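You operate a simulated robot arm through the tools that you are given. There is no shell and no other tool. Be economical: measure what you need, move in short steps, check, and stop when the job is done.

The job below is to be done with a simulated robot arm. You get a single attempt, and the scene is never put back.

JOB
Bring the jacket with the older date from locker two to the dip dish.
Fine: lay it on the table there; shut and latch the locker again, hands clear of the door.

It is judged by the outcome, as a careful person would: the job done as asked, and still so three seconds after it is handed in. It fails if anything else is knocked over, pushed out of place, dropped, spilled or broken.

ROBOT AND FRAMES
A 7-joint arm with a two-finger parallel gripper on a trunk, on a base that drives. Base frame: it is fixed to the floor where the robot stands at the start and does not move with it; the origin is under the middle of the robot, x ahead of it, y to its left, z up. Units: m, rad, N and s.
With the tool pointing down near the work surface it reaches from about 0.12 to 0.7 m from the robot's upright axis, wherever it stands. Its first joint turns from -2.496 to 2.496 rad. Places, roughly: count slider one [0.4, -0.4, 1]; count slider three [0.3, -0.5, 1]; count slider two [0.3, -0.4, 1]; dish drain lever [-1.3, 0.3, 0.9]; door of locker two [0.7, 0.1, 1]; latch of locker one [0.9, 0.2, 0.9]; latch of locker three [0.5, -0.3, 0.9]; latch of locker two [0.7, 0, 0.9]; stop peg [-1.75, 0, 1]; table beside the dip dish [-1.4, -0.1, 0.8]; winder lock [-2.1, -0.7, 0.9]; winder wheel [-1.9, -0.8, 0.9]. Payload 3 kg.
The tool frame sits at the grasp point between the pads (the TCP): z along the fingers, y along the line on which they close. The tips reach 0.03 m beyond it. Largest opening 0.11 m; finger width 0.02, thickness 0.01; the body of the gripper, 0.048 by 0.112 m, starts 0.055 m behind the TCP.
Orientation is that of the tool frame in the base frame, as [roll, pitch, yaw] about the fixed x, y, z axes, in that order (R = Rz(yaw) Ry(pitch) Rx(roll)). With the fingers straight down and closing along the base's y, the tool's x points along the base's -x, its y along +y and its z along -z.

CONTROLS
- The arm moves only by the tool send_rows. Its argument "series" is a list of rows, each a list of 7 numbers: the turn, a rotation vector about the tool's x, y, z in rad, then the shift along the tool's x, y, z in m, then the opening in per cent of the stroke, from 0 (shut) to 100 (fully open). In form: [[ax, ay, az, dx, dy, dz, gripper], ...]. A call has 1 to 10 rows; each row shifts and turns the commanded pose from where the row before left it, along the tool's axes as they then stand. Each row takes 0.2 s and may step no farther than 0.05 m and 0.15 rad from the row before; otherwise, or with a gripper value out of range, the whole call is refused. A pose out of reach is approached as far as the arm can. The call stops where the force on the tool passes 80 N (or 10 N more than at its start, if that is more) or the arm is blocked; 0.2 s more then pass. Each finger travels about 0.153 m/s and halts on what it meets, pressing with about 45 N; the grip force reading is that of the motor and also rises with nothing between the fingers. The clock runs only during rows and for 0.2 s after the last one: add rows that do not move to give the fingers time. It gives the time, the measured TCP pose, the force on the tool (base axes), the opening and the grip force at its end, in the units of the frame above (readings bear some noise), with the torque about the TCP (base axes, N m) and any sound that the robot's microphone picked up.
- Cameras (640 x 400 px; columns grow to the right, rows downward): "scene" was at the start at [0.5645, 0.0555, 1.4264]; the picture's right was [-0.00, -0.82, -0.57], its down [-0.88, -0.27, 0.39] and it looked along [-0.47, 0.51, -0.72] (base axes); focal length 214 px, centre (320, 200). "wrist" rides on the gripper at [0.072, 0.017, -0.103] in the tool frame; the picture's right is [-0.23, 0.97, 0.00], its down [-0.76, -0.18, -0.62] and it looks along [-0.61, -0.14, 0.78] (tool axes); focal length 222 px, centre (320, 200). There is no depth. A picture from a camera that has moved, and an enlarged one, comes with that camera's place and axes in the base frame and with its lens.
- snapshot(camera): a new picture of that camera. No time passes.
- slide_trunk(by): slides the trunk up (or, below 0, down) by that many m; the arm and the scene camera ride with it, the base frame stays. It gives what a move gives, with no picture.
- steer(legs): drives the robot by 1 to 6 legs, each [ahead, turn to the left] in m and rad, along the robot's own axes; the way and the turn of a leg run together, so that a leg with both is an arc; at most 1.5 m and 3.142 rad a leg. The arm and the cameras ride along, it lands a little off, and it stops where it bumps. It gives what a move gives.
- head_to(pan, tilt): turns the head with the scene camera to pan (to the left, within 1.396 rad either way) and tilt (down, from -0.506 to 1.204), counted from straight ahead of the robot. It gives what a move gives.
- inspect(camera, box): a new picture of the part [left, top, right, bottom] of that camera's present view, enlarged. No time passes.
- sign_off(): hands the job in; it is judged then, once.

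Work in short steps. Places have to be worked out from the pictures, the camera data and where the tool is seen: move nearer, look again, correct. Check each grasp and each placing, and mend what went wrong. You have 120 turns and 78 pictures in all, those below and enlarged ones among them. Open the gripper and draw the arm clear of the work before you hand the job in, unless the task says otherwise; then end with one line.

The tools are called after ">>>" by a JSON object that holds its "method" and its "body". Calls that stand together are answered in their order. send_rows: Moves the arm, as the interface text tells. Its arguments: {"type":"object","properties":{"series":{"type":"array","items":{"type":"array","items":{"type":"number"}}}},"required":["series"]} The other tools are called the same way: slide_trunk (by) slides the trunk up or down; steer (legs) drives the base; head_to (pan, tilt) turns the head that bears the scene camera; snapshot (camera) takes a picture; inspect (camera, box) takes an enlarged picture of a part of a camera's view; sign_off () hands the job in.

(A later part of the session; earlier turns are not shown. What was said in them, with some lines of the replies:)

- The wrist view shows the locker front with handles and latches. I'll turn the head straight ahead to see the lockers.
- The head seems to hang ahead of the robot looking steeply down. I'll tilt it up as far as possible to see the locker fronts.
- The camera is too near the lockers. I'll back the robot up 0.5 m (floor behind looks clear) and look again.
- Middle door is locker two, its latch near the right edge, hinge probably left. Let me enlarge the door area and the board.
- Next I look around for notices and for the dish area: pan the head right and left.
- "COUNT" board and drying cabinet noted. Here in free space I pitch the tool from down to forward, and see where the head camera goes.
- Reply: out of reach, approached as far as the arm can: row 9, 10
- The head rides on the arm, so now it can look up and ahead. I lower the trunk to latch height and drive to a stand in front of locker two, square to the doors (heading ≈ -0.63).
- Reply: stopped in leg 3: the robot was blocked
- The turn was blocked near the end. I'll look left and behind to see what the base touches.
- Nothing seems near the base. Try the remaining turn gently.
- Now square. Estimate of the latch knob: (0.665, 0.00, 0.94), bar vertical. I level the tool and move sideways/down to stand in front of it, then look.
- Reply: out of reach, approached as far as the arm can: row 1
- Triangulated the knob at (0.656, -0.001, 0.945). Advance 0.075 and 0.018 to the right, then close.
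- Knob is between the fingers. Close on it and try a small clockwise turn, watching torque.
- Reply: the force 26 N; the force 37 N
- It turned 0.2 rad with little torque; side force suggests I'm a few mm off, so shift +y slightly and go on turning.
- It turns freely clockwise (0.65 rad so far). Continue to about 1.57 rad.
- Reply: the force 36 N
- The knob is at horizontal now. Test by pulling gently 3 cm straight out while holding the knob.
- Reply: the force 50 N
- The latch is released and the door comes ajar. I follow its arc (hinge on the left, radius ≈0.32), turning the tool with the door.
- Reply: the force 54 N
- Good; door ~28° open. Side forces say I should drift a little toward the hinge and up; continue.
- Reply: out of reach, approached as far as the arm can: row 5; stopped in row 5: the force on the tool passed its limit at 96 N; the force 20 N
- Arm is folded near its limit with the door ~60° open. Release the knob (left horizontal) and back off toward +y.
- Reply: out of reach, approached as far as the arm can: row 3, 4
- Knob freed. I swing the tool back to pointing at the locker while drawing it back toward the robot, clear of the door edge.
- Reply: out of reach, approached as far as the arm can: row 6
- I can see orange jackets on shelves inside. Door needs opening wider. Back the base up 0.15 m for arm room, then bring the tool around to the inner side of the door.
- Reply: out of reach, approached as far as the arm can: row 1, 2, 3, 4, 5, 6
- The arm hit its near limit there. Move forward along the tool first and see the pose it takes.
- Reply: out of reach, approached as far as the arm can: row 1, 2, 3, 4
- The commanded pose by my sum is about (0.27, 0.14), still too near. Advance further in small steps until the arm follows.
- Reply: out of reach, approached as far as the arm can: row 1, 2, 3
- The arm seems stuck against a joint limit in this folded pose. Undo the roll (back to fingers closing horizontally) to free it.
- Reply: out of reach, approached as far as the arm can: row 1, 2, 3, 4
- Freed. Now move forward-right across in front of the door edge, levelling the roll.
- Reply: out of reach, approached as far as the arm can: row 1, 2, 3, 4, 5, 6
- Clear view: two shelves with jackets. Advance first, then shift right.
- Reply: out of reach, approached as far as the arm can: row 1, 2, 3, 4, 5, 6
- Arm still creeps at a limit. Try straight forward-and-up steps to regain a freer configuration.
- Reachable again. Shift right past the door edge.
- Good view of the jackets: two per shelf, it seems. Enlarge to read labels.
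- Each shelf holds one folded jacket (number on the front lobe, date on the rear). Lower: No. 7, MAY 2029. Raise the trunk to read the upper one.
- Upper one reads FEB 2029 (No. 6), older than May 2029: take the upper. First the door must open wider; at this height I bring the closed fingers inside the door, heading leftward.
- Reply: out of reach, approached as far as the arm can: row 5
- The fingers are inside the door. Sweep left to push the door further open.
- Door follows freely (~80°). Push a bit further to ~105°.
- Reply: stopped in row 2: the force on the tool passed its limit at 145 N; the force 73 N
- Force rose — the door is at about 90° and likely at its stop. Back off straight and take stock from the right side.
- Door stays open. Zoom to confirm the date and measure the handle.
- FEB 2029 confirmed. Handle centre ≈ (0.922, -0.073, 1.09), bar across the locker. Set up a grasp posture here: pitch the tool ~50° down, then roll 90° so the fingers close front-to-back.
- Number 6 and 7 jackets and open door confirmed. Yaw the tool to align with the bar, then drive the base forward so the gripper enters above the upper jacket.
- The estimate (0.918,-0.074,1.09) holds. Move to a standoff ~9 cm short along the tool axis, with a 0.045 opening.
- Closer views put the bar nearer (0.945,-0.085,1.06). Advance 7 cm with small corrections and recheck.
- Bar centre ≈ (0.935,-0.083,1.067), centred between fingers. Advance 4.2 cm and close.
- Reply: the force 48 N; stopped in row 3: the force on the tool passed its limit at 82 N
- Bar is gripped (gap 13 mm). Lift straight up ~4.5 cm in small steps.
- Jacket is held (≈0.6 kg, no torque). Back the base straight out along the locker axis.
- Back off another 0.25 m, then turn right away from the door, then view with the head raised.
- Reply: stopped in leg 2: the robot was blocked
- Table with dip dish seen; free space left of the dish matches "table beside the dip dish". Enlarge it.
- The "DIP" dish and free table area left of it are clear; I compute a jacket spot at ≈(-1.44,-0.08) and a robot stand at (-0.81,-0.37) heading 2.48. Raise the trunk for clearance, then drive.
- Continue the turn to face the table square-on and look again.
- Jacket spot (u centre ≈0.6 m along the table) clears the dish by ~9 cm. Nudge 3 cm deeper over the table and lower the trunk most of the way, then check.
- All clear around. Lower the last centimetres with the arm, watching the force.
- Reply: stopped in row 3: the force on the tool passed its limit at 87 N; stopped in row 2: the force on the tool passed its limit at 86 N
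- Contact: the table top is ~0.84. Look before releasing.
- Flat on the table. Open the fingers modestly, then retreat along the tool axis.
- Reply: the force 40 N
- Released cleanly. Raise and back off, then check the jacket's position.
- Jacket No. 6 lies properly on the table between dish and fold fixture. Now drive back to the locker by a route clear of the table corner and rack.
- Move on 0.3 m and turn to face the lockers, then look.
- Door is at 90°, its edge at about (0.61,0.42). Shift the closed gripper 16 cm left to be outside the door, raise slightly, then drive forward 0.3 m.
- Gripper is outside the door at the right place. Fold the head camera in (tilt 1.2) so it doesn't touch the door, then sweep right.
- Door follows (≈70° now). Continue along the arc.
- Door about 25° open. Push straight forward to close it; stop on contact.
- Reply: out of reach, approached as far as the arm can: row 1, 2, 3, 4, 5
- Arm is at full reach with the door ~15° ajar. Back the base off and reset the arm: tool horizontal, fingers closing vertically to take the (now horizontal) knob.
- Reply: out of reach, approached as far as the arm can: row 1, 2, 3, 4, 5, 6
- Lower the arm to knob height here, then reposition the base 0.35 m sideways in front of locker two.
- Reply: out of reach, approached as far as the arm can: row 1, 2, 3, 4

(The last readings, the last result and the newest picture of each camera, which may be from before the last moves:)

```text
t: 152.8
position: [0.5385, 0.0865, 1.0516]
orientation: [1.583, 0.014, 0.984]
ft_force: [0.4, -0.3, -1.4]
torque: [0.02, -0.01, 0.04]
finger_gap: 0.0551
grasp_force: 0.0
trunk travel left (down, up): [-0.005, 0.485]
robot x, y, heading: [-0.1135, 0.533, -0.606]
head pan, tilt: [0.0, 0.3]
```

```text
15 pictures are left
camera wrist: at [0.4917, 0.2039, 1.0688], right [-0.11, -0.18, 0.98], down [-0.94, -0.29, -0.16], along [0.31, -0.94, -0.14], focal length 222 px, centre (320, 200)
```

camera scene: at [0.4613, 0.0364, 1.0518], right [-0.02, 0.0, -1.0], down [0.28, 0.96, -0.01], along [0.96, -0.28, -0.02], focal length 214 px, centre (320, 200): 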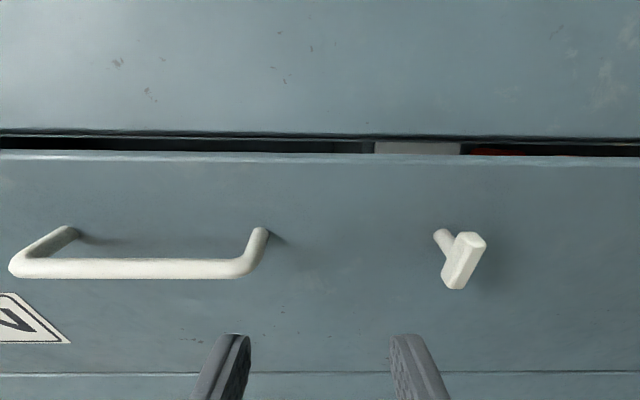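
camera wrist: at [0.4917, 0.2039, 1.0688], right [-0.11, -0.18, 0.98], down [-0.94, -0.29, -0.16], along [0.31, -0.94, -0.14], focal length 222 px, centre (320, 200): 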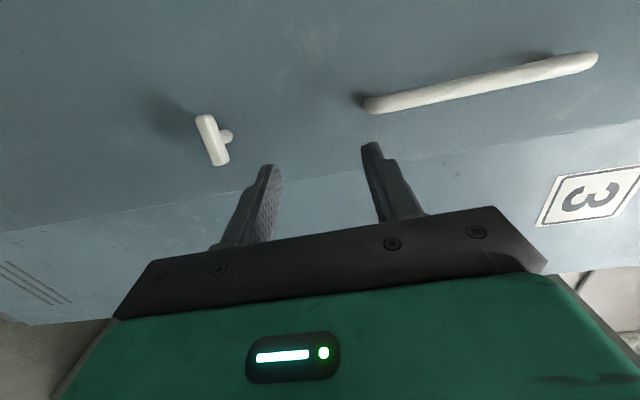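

Door is only ~7° ajar, knob at (0.630,0.033,0.938). Pull the arm in and down; it was too stretched, then I'll drive the base forward.

>>> {"method": "send_rows", "body": {"series": [[0, 0, 0, 0, -0.015, -0.045, 50], [0, 0, 0, 0, -0.02, -0.045, 50], [0, 0, 0, 0, -0.025, -0.04, 50], [0, 0, 0, 0, -0.028, -0.03, 50], [0, 0, 0, 0, -0.025, 0, 50]]}}

```text
t: 154.1
position: [0.5352, 0.0882, 1.0478]
orientation: [1.588, 0.016, 0.987]
ft_force: [0.6, -0.7, 0.0]
torque: [-0.01, -0.01, 0.02]
finger_gap: 0.0552
grasp_force: 0.1
out of reach, approached as far as the arm can: row 1, 2, 3, 4, 5
trunk travel left (down, up): [-0.005, 0.485]
robot x, y, heading: [-0.1183, 0.5295, -0.606]
head pan, tilt: [0.0, 0.3]
```

Same joint limit as before with this roll. Unroll the tool, get in position, then roll again at the knob as in opening.

>>> {"method": "send_rows", "body": {"series": [[0, 0, -0.15, 0, 0, 0, 50], [0, 0, -0.15, 0, 0, 0, 50], [0, 0, -0.15, 0, 0, 0, 50], [0, 0, -0.15, 0, 0, 0, 50], [0, 0, -0.15, 0, 0, 0, 50], [0, 0, -0.15, 0, 0, 0, 50], [0, 0, -0.15, 0, 0, 0, 50], [0, 0, -0.15, 0, 0, 0, 50], [0, 0, -0.15, 0, 0, 0, 50], [0, 0, -0.15, 0, 0, 0, 50]]}}

>>> {"method": "send_rows", "body": {"series": [[0, 0, 0, 0.015, 0, -0.045, 50], [0, 0, 0, 0.02, 0, -0.045, 50], [0, 0, 0, 0.025, 0, -0.04, 50], [0, 0, 0, 0.028, 0, -0.03, 50], [0, 0, 0, 0.025, 0, 0, 50]]}}

```text
t: 156.2
position: [0.5348, 0.0865, 1.0475]
orientation: [1.801, 1.513, 1.213]
ft_force: [0.4, -0.3, 0.3]
torque: [-0.03, -0.02, 0.0]
finger_gap: 0.0548
grasp_force: 0.2
trunk travel left (down, up): [-0.005, 0.485]
robot x, y, heading: [-0.1186, 0.534, -0.605]
head pan, tilt: [0.0, 0.3]
```

```text
t: 157.4
position: [0.5455, 0.0775, 1.0193]
orientation: [1.806, 1.512, 1.221]
ft_force: [0.2, 0.4, 0.1]
torque: [0.0, 0.0, 0.0]
finger_gap: 0.055
grasp_force: 0.1
out of reach, approached as far as the arm can: row 1, 2, 3, 4, 5
trunk travel left (down, up): [-0.005, 0.485]
robot x, y, heading: [-0.1162, 0.5327, -0.606]
head pan, tilt: [0.0, 0.3]
```

Pulling back is still refused in this arm branch. Back the base slightly and re-enter the original posture: pitch the tool down while drawing in, then pitch up again as at the start.

>>> {"method": "steer", "body": {"legs": [[-0.12, 0]]}}

>>> {"method": "send_rows", "body": {"series": [[0, 0.15, 0, 0, 0, -0.03, 50], [0, 0.15, 0, 0.005, 0, -0.03, 50], [0, 0.15, 0, 0.01, 0, -0.028, 50], [0, 0.15, 0, 0.013, 0, -0.027, 50], [0, 0.15, 0, 0.017, 0, -0.025, 50], [0, 0.15, 0, 0.02, 0, -0.022, 50], [0, 0.15, 0, 0.023, 0, -0.019, 50], [0, 0.15, 0, 0.026, 0, -0.015, 50], [0, 0.15, 0, 0.028, 0, -0.01, 50], [0, 0.1, 0, 0.03, 0, -0.005, 50]]}}

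```text
t: 158.7
position: [0.4457, 0.1477, 1.0198]
orientation: [1.814, 1.512, 1.229]
ft_force: [-0.4, 0.0, 0.2]
torque: [0.06, -0.03, -0.02]
finger_gap: 0.055
grasp_force: 0.1
trunk travel left (down, up): [-0.005, 0.485]
robot x, y, heading: [-0.2179, 0.6034, -0.611]
head pan, tilt: [0.0, 0.3]
```

```text
t: 161.1
position: [0.2214, 0.4182, 1.0825]
orientation: [2.963, 0.234, 2.829]
ft_force: [0.0, -0.9, 0.2]
torque: [-0.03, 0.0, 0.0]
finger_gap: 0.0552
grasp_force: 0.1
out of reach, approached as far as the arm can: row 1
trunk travel left (down, up): [-0.005, 0.485]
robot x, y, heading: [-0.2145, 0.6042, -0.602]
head pan, tilt: [0.0, 0.3]
stopped in row 10: the arm was blocked; the commanded pose is now the measured one
```

Back near the starting posture. Correct the yaw, then pitch up again with a little forward motion.

>>> {"method": "send_rows", "body": {"series": [[0, 0, 0.15, 0, 0, 0, 50], [0, 0, 0.14, 0, 0, 0, 50], [0, -0.15, 0, -0.012, 0, 0.003, 50], [0, -0.15, 0, -0.012, 0, 0.005, 50], [0, -0.15, 0, -0.01, 0, 0.007, 50], [0, -0.15, 0, -0.01, 0, 0.008, 50], [0, -0.15, 0, -0.008, 0, 0.01, 50], [0, -0.15, 0, -0.006, 0, 0.011, 50], [0, -0.15, 0, -0.003, 0, 0.012, 50], [0, -0.15, 0, 0, 0, 0.012, 50]]}}

```text
t: 163.3
position: [0.3846, 0.3083, 1.1022]
orientation: [2.602, 1.093, 2.09]
ft_force: [0.2, -0.3, 0.2]
torque: [-0.01, -0.02, 0.0]
finger_gap: 0.0549
grasp_force: 0.1
out of reach, approached as far as the arm can: row 5, 6, 7, 8, 9, 10
trunk travel left (down, up): [-0.005, 0.485]
robot x, y, heading: [-0.217, 0.6055, -0.603]
head pan, tilt: [0.0, 0.3]
```

Apply the remaining orientation correction (computed ≈0.47 rad) in four steps.

>>> {"method": "send_rows", "body": {"series": [[0.028, -0.1, -0.053, 0, 0, 0.01, 50], [0.028, -0.1, -0.053, 0, 0, 0.01, 50], [0.028, -0.1, -0.053, 0, 0, 0.01, 50], [0.028, -0.1, -0.053, 0, 0, 0.01, 50]]}}

>>> {"method": "send_rows", "body": {"series": [[0, 0, 0, 0.03, 0, 0, 50], [0, 0, 0, 0.03, 0, 0, 50]]}}

```text
t: 164.3
position: [0.4519, 0.2731, 1.1165]
orientation: [2.851, 1.548, 2.223]
ft_force: [-0.1, -0.7, 0.1]
torque: [0.05, -0.02, 0.0]
finger_gap: 0.0549
grasp_force: 0.0
out of reach, approached as far as the arm can: row 1, 2, 3, 4
trunk travel left (down, up): [-0.005, 0.485]
robot x, y, heading: [-0.2158, 0.6018, -0.605]
head pan, tilt: [0.0, 0.3]
```

```text
t: 164.9
position: [0.4752, 0.2601, 1.0732]
orientation: [2.84, 1.546, 2.213]
ft_force: [-0.3, 0.5, -0.2]
torque: [-0.01, -0.03, -0.01]
finger_gap: 0.0551
grasp_force: 0.0
out of reach, approached as far as the arm can: row 1, 2
trunk travel left (down, up): [-0.005, 0.485]
robot x, y, heading: [-0.2178, 0.6047, -0.603]
head pan, tilt: [0.0, 0.3]
```

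In this branch low heights need ~0.85 m reach. So I'll set the arm at ahead ≈0.90, z≈0.94 here (12 cm short of the knob) and close the gap with the base.

>>> {"method": "send_rows", "body": {"series": [[0, 0, 0, 0.02, -0.02, 0.03, 100], [0, 0, 0, 0.027, -0.02, 0.028, 100], [0, 0, 0, 0.027, -0.02, 0.026, 100], [0, 0, 0, 0.027, -0.02, 0.025, 100], [0, 0, 0, 0.027, -0.02, 0.02, 100]]}}

```text
t: 166.1
position: [0.5206, 0.1084, 0.941]
orientation: [2.936, 1.546, 2.308]
ft_force: [0.2, 0.6, 0.5]
torque: [0.02, 0.01, -0.02]
finger_gap: 0.1099
grasp_force: 0.1
trunk travel left (down, up): [-0.005, 0.485]
robot x, y, heading: [-0.2165, 0.6007, -0.604]
head pan, tilt: [0.0, 0.3]
```

Reached, square to the door, knob 13 cm straight ahead. Roll 90° now and look.

>>> {"method": "send_rows", "body": {"series": [[0, 0, 0.15, 0, 0, 0, 100], [0, 0, 0.15, 0, 0, 0, 100], [0, 0, 0.15, 0, 0, 0, 100], [0, 0, 0.15, 0, 0, 0, 100], [0, 0, 0.15, 0, 0, 0, 100], [0, 0, 0.15, 0, 0, 0, 70], [0, 0, 0.15, 0, 0, 0, 70], [0, 0, 0.15, 0, 0, 0, 70], [0, 0, 0.15, 0, 0, 0, 70], [0, 0, 0.15, 0, 0, 0, 70]]}}

>>> {"method": "snapshot", "body": {"camera": "scene"}}

>>> {"method": "snapshot", "body": {"camera": "wrist"}}

```text
t: 168.3
position: [0.5179, 0.1561, 1.0047]
orientation: [1.598, 0.061, 0.946]
ft_force: [-0.1, -0.2, -0.4]
torque: [0.01, 0.03, 0.01]
finger_gap: 0.077
grasp_force: 0.2
out of reach, approached as far as the arm can: row 4, 5, 6, 7, 8, 9, 10
trunk travel left (down, up): [-0.005, 0.485]
robot x, y, heading: [-0.2194, 0.5997, -0.604]
head pan, tilt: [0.0, 0.3]
```

```text
14 pictures are left
camera scene: at [0.4396, 0.1089, 1.0097], right [-0.06, -0.03, -1.0], down [0.32, 0.95, -0.05], along [0.95, -0.32, -0.04], focal length 214 px, centre (320, 200)
```

scene: 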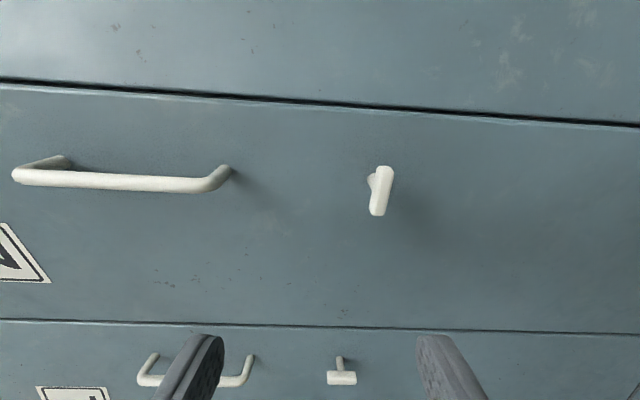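

```text
13 pictures are left
camera wrist: at [0.477, 0.2756, 1.0202], right [-0.08, -0.15, 0.99], down [-0.96, -0.26, -0.11], along [0.27, -0.95, -0.12], focal length 222 px, centre (320, 200)
```

wrist: 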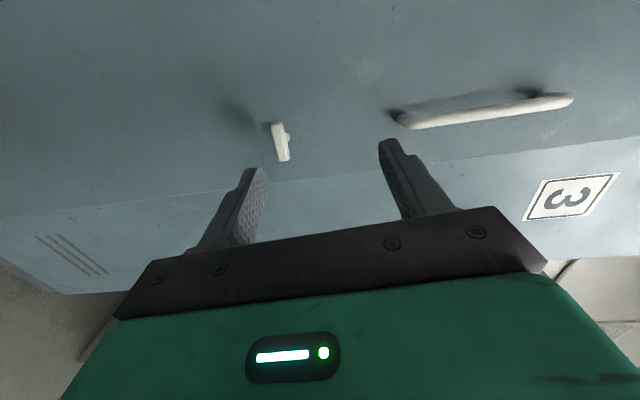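

Roll + pushes the arm off here. Unroll instead; the bar can be gripped by its ends (≈5 cm) with the unrolled fingers and turned counter-clockwise.

>>> {"method": "send_rows", "body": {"series": [[0, 0, -0.15, 0, 0, 0, 100], [0, 0, -0.15, 0, 0, 0, 100], [0, 0, -0.15, 0, 0, 0, 100], [0, 0, -0.15, 0, 0, 0, 100], [0, 0, -0.15, 0, 0, 0, 100], [0, 0, -0.15, 0, 0, 0, 100], [0, 0, -0.15, 0, 0, 0, 100], [0, 0, -0.15, 0, 0, 0, 100], [0, 0, -0.15, 0, 0, 0, 100], [0, 0, -0.15, 0, 0, 0, 100]]}}

>>> {"method": "send_rows", "body": {"series": [[0, 0, 0, 0.02, -0.015, 0.01, 100], [0, 0, 0, 0.02, -0.015, 0.01, 100], [0, 0, 0, 0.02, -0.01, 0.01, 100], [0, 0, -0.15, 0, 0, 0, 100], [0, 0, -0.15, 0, 0, 0, 100], [0, 0, -0.15, 0, 0, 0, 100], [0, 0, -0.15, 0, 0, 0, 100], [0, 0, -0.15, 0, 0, 0, 100]]}}

```text
t: 170.5
position: [0.5171, 0.1561, 1.0036]
orientation: [2.94, 1.547, 2.312]
ft_force: [1.1, -0.2, -0.6]
torque: [0.01, -0.01, 0.0]
finger_gap: 0.11
grasp_force: 0.0
trunk travel left (down, up): [-0.005, 0.485]
robot x, y, heading: [-0.2169, 0.6027, -0.604]
head pan, tilt: [0.0, 0.3]
```

```text
t: 172.3
position: [0.5189, 0.107, 0.9431]
orientation: [-1.604, 0.825, -2.224]
ft_force: [-0.5, 0.1, 1.2]
torque: [-0.01, 0.03, -0.01]
finger_gap: 0.1099
grasp_force: 0.0
trunk travel left (down, up): [-0.005, 0.485]
robot x, y, heading: [-0.2219, 0.6056, -0.608]
head pan, tilt: [0.0, 0.3]
```

Negative roll is fine here. Check that the rest of it (-1.5) is reachable too, then return.

>>> {"method": "send_rows", "body": {"series": [[0, 0, -0.15, 0, 0, 0, 100], [0, 0, -0.15, 0, 0, 0, 100], [0, 0, -0.15, 0, 0, 0, 100], [0, 0, -0.15, 0, 0, 0, 100], [0, 0, -0.15, 0, 0, 0, 100], [0, 0, -0.1, 0, 0, 0, 100]]}}

>>> {"method": "send_rows", "body": {"series": [[0, 0, 0.16, 0, 0, 0, 100]]}}

```text
t: 173.7
position: [0.5182, 0.1072, 0.9425]
orientation: [-1.595, -0.024, -2.198]
ft_force: [0.0, 0.2, 1.4]
torque: [0.01, 0.0, 0.0]
finger_gap: 0.11
grasp_force: 0.1
trunk travel left (down, up): [-0.005, 0.485]
robot x, y, heading: [-0.2162, 0.6056, -0.602]
head pan, tilt: [0.0, 0.3]
```

```text
refused: row 1 steps farther than a row can; nothing moved
```

Reachable to -1.6. Roll back to zero and drive the base forward 0.11 m so the knob sits between the fingers.

>>> {"method": "send_rows", "body": {"series": [[0, 0, 0.15, 0, 0, 0, 100], [0, 0, 0.15, 0, 0, 0, 100], [0, 0, 0.15, 0, 0, 0, 100], [0, 0, 0.15, 0, 0, 0, 100], [0, 0, 0.15, 0, 0, 0, 100], [0, 0, 0.15, 0, 0, 0, 100], [0, 0, 0.15, 0, 0, 0, 100], [0, 0, 0.15, 0, 0, 0, 100], [0, 0, 0.15, 0, 0, 0, 100], [0, 0, 0.15, 0, 0, 0, 100]]}}

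>>> {"method": "steer", "body": {"legs": [[0.1, 0]]}}

>>> {"method": "snapshot", "body": {"camera": "scene"}}

>>> {"method": "snapshot", "body": {"camera": "wrist"}}

```text
t: 175.9
position: [0.5183, 0.1062, 0.9436]
orientation: [-1.828, 1.478, -2.457]
ft_force: [0.2, 0.0, 0.0]
torque: [0.01, -0.02, -0.02]
finger_gap: 0.1099
grasp_force: 0.0
trunk travel left (down, up): [-0.005, 0.485]
robot x, y, heading: [-0.2174, 0.6033, -0.602]
head pan, tilt: [0.0, 0.3]
```

```text
t: 177.0
position: [0.6018, 0.0491, 0.9436]
orientation: [-1.823, 1.475, -2.451]
ft_force: [0.8, 0.1, -0.5]
torque: [-0.01, 0.02, 0.0]
finger_gap: 0.11
grasp_force: 0.0
trunk travel left (down, up): [-0.005, 0.485]
robot x, y, heading: [-0.1329, 0.5438, -0.601]
head pan, tilt: [0.0, 0.3]
```

```text
12 pictures are left
camera scene: at [0.577, 0.0738, 1.0254], right [-0.58, -0.81, 0.09], down [-0.31, 0.12, -0.94], along [0.75, -0.58, -0.32], focal length 214 px, centre (320, 200)
```

scene: 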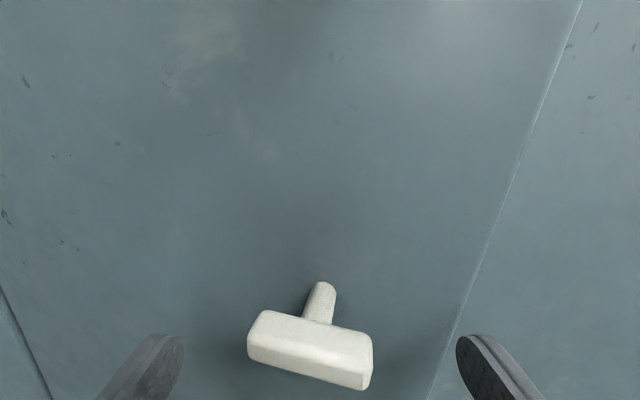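

```text
11 pictures are left
camera wrist: at [0.5216, 0.1189, 0.8728], right [0.58, 0.8, 0.14], down [-0.55, 0.27, 0.79], along [0.59, -0.54, 0.6], focal length 222 px, centre (320, 200)
```

wrist: 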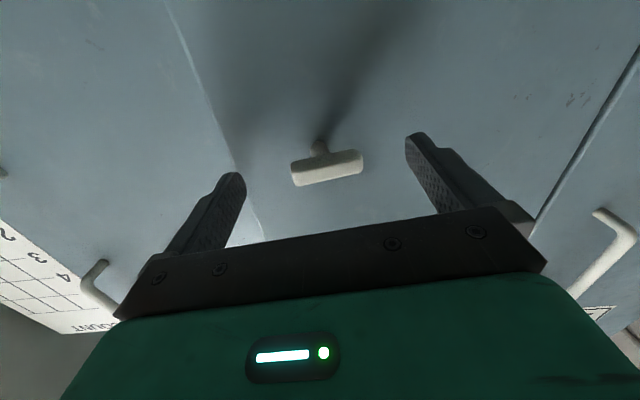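

Knob at (0.623,0.037,0.945), just 2 cm ahead and centred. Advance and close on its ends.

>>> {"method": "send_rows", "body": {"series": [[0, 0, 0.1, 0, 0, 0.011, 100], [0, 0, 0.1, 0, 0.002, 0.011, 100], [0, 0, 0, 0, 0, 0, 30], [0, 0, 0, 0, 0, 0, 0], [0, 0, 0, 0, 0, 0, 0], [0, 0, 0, 0, 0, 0, 0]]}}

>>> {"method": "snapshot", "body": {"camera": "scene"}}

```text
t: 178.4
position: [0.6206, 0.0373, 0.9447]
orientation: [1.801, 1.461, 1.172]
ft_force: [1.7, 0.8, -4.2]
torque: [0.08, 0.1, -0.01]
finger_gap: 0.0504
grasp_force: 45.5
trunk travel left (down, up): [-0.005, 0.485]
robot x, y, heading: [-0.1382, 0.5481, -0.606]
head pan, tilt: [0.0, 0.3]
```

```text
10 pictures are left
camera scene: at [0.5871, 0.049, 1.0246], right [-0.59, -0.8, -0.11], down [-0.2, 0.27, -0.94], along [0.79, -0.53, -0.32], focal length 214 px, centre (320, 200)
```

scene: 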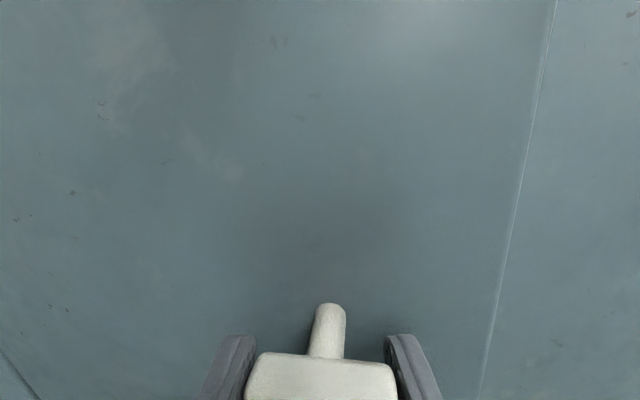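

Gripped. Push the door shut: 5 cm forward, 1 cm right, stepwise.

>>> {"method": "send_rows", "body": {"series": [[0, 0, 0, 0, -0.002, 0.012, 0], [0, 0, 0, 0, -0.002, 0.012, 0], [0, 0, 0, 0, -0.002, 0.012, 0], [0, 0, 0, 0, -0.002, 0.01, 0], [0, 0, 0, 0, -0.001, 0.008, 0]]}}

>>> {"method": "snapshot", "body": {"camera": "scene"}}

```text
t: 179.6
position: [0.6323, 0.0249, 0.9433]
orientation: [1.78, 1.454, 1.132]
ft_force: [-56.1, -50.4, -14.1]
torque: [-0.27, 0.03, -1.58]
finger_gap: 0.05
grasp_force: 45.2
out of reach, approached as far as the arm can: row 1, 2, 3, 4, 5
trunk travel left (down, up): [-0.005, 0.485]
robot x, y, heading: [-0.1368, 0.5435, -0.607]
head pan, tilt: [0.0, 0.3]
```

```text
9 pictures are left
camera scene: at [0.598, 0.0372, 1.0246], right [-0.6, -0.79, -0.11], down [-0.19, 0.28, -0.94], along [0.78, -0.55, -0.32], focal length 214 px, centre (320, 200)
```

scene: 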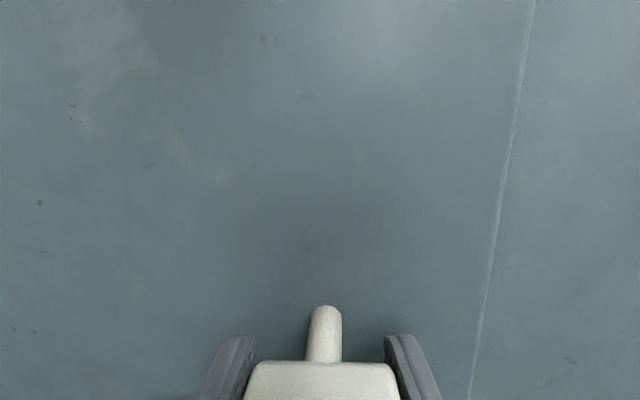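

Arm is at full stretch; door ~3.5 cm from closed. Ease sideways load and nudge the base forward 3 cm.

>>> {"method": "send_rows", "body": {"series": [[0, 0, 0, 0, -0.004, 0, 0]]}}

>>> {"method": "steer", "body": {"legs": [[0.03, 0]]}}

```text
t: 180.0
position: [0.631, 0.0271, 0.9436]
orientation: [1.785, 1.454, 1.138]
ft_force: [-52.0, -50.1, -10.0]
torque: [-0.21, -0.02, -1.7]
finger_gap: 0.0498
grasp_force: 44.4
trunk travel left (down, up): [-0.005, 0.485]
robot x, y, heading: [-0.1306, 0.5465, -0.607]
head pan, tilt: [0.0, 0.3]
```

```text
t: 180.9
position: [0.647, 0.0085, 0.9436]
orientation: [1.79, 1.46, 1.132]
ft_force: [-4.5, -1.2, -1.9]
torque: [-0.7, -0.32, 0.19]
finger_gap: 0.0487
grasp_force: 44.4
trunk travel left (down, up): [-0.005, 0.485]
robot x, y, heading: [-0.1131, 0.5358, -0.609]
head pan, tilt: [0.0, 0.3]
stopped in leg 1: the force on the tool passed its limit at 88 N (the readings are from after the stop); the commanded pose is now the measured one
```

Almost the closed position (within ~5 mm). Press a little more.

>>> {"method": "send_rows", "body": {"series": [[0, 0, 0, 0, 0, 0.005, 0], [0, 0, 0, 0, 0, 0.005, 0]]}}

>>> {"method": "snapshot", "body": {"camera": "scene"}}

```text
t: 181.5
position: [0.6512, 0.0072, 0.9427]
orientation: [1.793, 1.456, 1.123]
ft_force: [-16.6, -12.4, -1.7]
torque: [0.17, 0.96, 0.68]
finger_gap: 0.0494
grasp_force: 44.9
out of reach, approached as far as the arm can: row 2
trunk travel left (down, up): [-0.005, 0.485]
robot x, y, heading: [-0.1132, 0.5353, -0.608]
head pan, tilt: [0.0, 0.3]
```

```text
8 pictures are left
camera scene: at [0.617, 0.0188, 1.0245], right [-0.62, -0.78, -0.11], down [-0.19, 0.28, -0.94], along [0.77, -0.56, -0.32], focal length 214 px, centre (320, 200)
```

scene: 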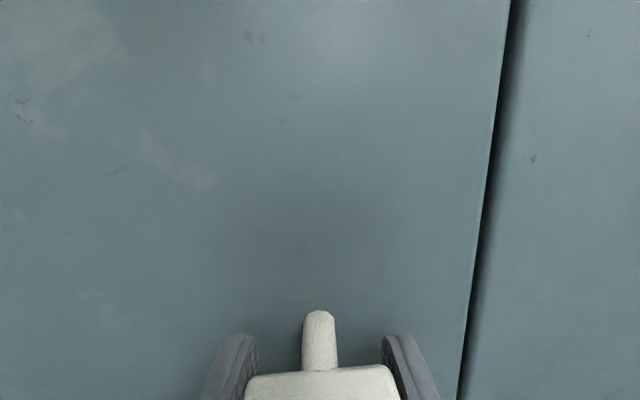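

Door is flush (same pose as when first latched). Turn the knob counter-clockwise back to vertical.

>>> {"method": "send_rows", "body": {"series": [[0, 0, -0.15, 0, 0, 0, 0], [0, 0, -0.15, 0, 0, 0, 0], [0, 0, -0.15, 0, 0, 0, 0], [0, 0, -0.15, 0, 0, 0, 0], [0, 0, -0.15, 0, 0, 0, 0]]}}

>>> {"method": "send_rows", "body": {"series": [[0, 0, -0.15, 0, 0, 0, 0], [0, 0, -0.15, 0, 0, 0, 0], [0, 0, -0.15, 0, 0, 0, 0], [0, 0, -0.15, 0, 0, 0, 0], [0, 0, -0.15, 0, 0, 0, 0]]}}

>>> {"method": "snapshot", "body": {"camera": "scene"}}

```text
t: 182.7
position: [0.6498, 0.0058, 0.943]
orientation: [-1.608, 0.932, -2.265]
ft_force: [-26.4, -36.0, 0.1]
torque: [0.04, -0.01, -1.4]
finger_gap: 0.049
grasp_force: 45.0
trunk travel left (down, up): [-0.005, 0.485]
robot x, y, heading: [-0.1186, 0.5374, -0.607]
head pan, tilt: [0.0, 0.3]
```

```text
t: 183.9
position: [0.6512, 0.0078, 0.9448]
orientation: [-1.592, 0.182, -2.231]
ft_force: [-20.2, -32.1, 10.5]
torque: [-0.35, -0.61, -0.87]
finger_gap: 0.0482
grasp_force: 45.4
trunk travel left (down, up): [-0.005, 0.485]
robot x, y, heading: [-0.1154, 0.5318, -0.603]
head pan, tilt: [0.0, 0.3]
```

```text
7 pictures are left
camera scene: at [0.6707, 0.091, 0.9598], right [-0.09, -0.16, 0.98], down [-0.81, -0.56, -0.17], along [0.58, -0.81, -0.07], focal length 214 px, centre (320, 200)
```

scene: 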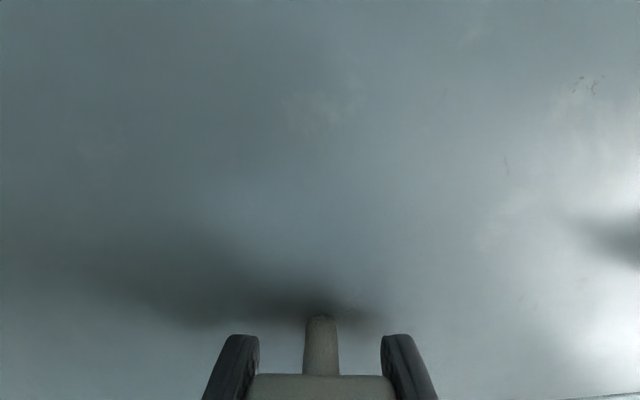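

Bar is ~10° short of vertical. Finish the turn.

>>> {"method": "send_rows", "body": {"series": [[0, 0, -0.1, 0, 0, 0, 0], [0, 0, -0.1, 0, 0, 0, 0], [0, 0, 0, 0, 0, 0, 0]]}}

```text
t: 184.7
position: [0.6514, 0.0065, 0.9445]
orientation: [-1.593, -0.017, -2.227]
ft_force: [-13.8, -35.2, 16.2]
torque: [-0.09, -0.71, -0.53]
finger_gap: 0.0482
grasp_force: 45.1
trunk travel left (down, up): [-0.005, 0.485]
robot x, y, heading: [-0.1125, 0.5308, -0.607]
head pan, tilt: [0.0, 0.3]
```

Vertical now. Test the latch with a gentle 1 cm pull.

>>> {"method": "send_rows", "body": {"series": [[0, 0, 0, 0, 0, -0.006, 0], [0, 0, 0, 0, 0, -0.006, 0]]}}

```text
t: 185.3
position: [0.6464, 0.0202, 0.9446]
orientation: [-1.591, -0.018, -2.22]
ft_force: [27.7, -31.1, 30.0]
torque: [-0.46, -0.9, 0.21]
finger_gap: 0.048
grasp_force: 45.2
trunk travel left (down, up): [-0.005, 0.485]
robot x, y, heading: [-0.1134, 0.5323, -0.61]
head pan, tilt: [0.0, 0.3]
```

There is 40 N resistance, but the tool moved 12 mm — maybe slip along the knob. Release, back off and look at the gap.

>>> {"method": "send_rows", "body": {"series": [[0, 0, 0, 0, 0, 0, 60], [0, 0, 0, 0, 0, 0, 100], [0, 0, 0, 0, 0, -0.02, 100], [0, 0, 0, 0, 0, -0.04, 100]]}}

>>> {"method": "steer", "body": {"legs": [[-0.15, 0]]}}

>>> {"method": "snapshot", "body": {"camera": "scene"}}

```text
t: 186.3
position: [0.596, 0.056, 0.946]
orientation: [-1.593, -0.013, -2.225]
ft_force: [-0.7, 1.0, 1.8]
torque: [0.03, 0.05, 0.05]
finger_gap: 0.1099
grasp_force: 0.0
trunk travel left (down, up): [-0.005, 0.485]
robot x, y, heading: [-0.1156, 0.532, -0.608]
head pan, tilt: [0.0, 0.3]
```

```text
t: 187.7
position: [0.4738, 0.1426, 0.9445]
orientation: [-1.594, -0.018, -2.226]
ft_force: [-0.2, -0.5, 0.2]
torque: [0.05, 0.02, 0.0]
finger_gap: 0.1098
grasp_force: 0.1
trunk travel left (down, up): [-0.005, 0.485]
robot x, y, heading: [-0.2436, 0.6201, -0.606]
head pan, tilt: [0.0, 0.3]
```

```text
6 pictures are left
camera scene: at [0.4937, 0.2268, 0.9424], right [0.03, 0.0, 1.0], down [-0.82, -0.58, 0.02], along [0.58, -0.82, -0.02], focal length 214 px, centre (320, 200)
```

scene: 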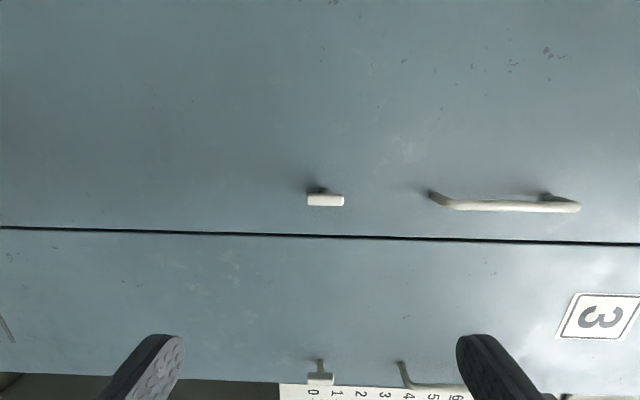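

Knob is vertical and door looks flush. Enlarge the seam to be sure.

>>> {"method": "inspect", "body": {"camera": "scene", "box": [220, 150, 440, 290]}}

```text
2.86 times, centred on (330, 220) of scene
camera zoom: at [0.4937, 0.2268, 0.9424], right [0.03, 0.0, 1.0], down [-0.82, -0.58, 0.02], along [0.58, -0.82, -0.02], focal length 613 px, centre (291, 143)
```

zoom: 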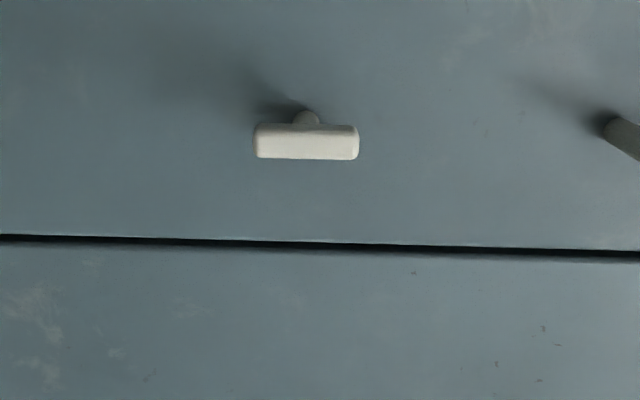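

Knob vertical, seam flush, and it resisted 40 N: the locker is shut and latched. Back well clear of the door.

>>> {"method": "steer", "body": {"legs": [[-0.2, 0]]}}

>>> {"method": "snapshot", "body": {"camera": "scene"}}

```text
t: 189.3
position: [0.3096, 0.2597, 0.9447]
orientation: [-1.595, -0.02, -2.22]
ft_force: [0.1, -0.3, 0.0]
torque: [0.04, 0.0, 0.0]
finger_gap: 0.11
grasp_force: 0.1
trunk travel left (down, up): [-0.005, 0.485]
robot x, y, heading: [-0.4086, 0.732, -0.596]
head pan, tilt: [0.0, 0.3]
```

```text
4 pictures are left
camera scene: at [0.3288, 0.3452, 0.9428], right [0.03, 0.0, 1.0], down [-0.81, -0.58, 0.02], along [0.58, -0.81, -0.02], focal length 214 px, centre (320, 200)
```

scene: 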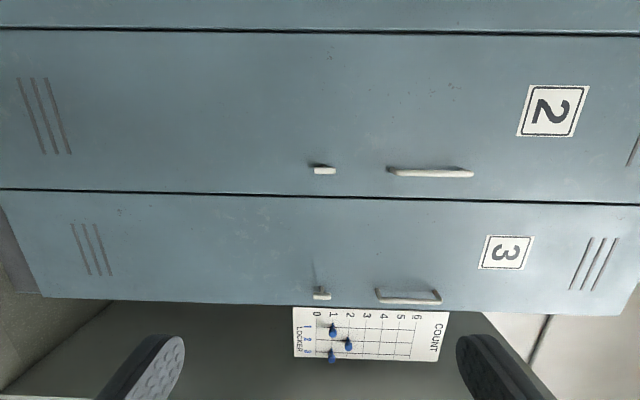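

Locker two is shut with its knob vertical like its neighbours, the gripper is open and clear. Hand in.

>>> {"method": "sign_off", "body": {}}

```text
The job is handed in.
```

The older jacket (No. 6, FEB 2029; the other in locker two reads MAY 2029) is on the table beside the dip dish, and locker two is shut and latched with the arm clear. I left the COUNT board as it was, so it still reads 2 for locker two.
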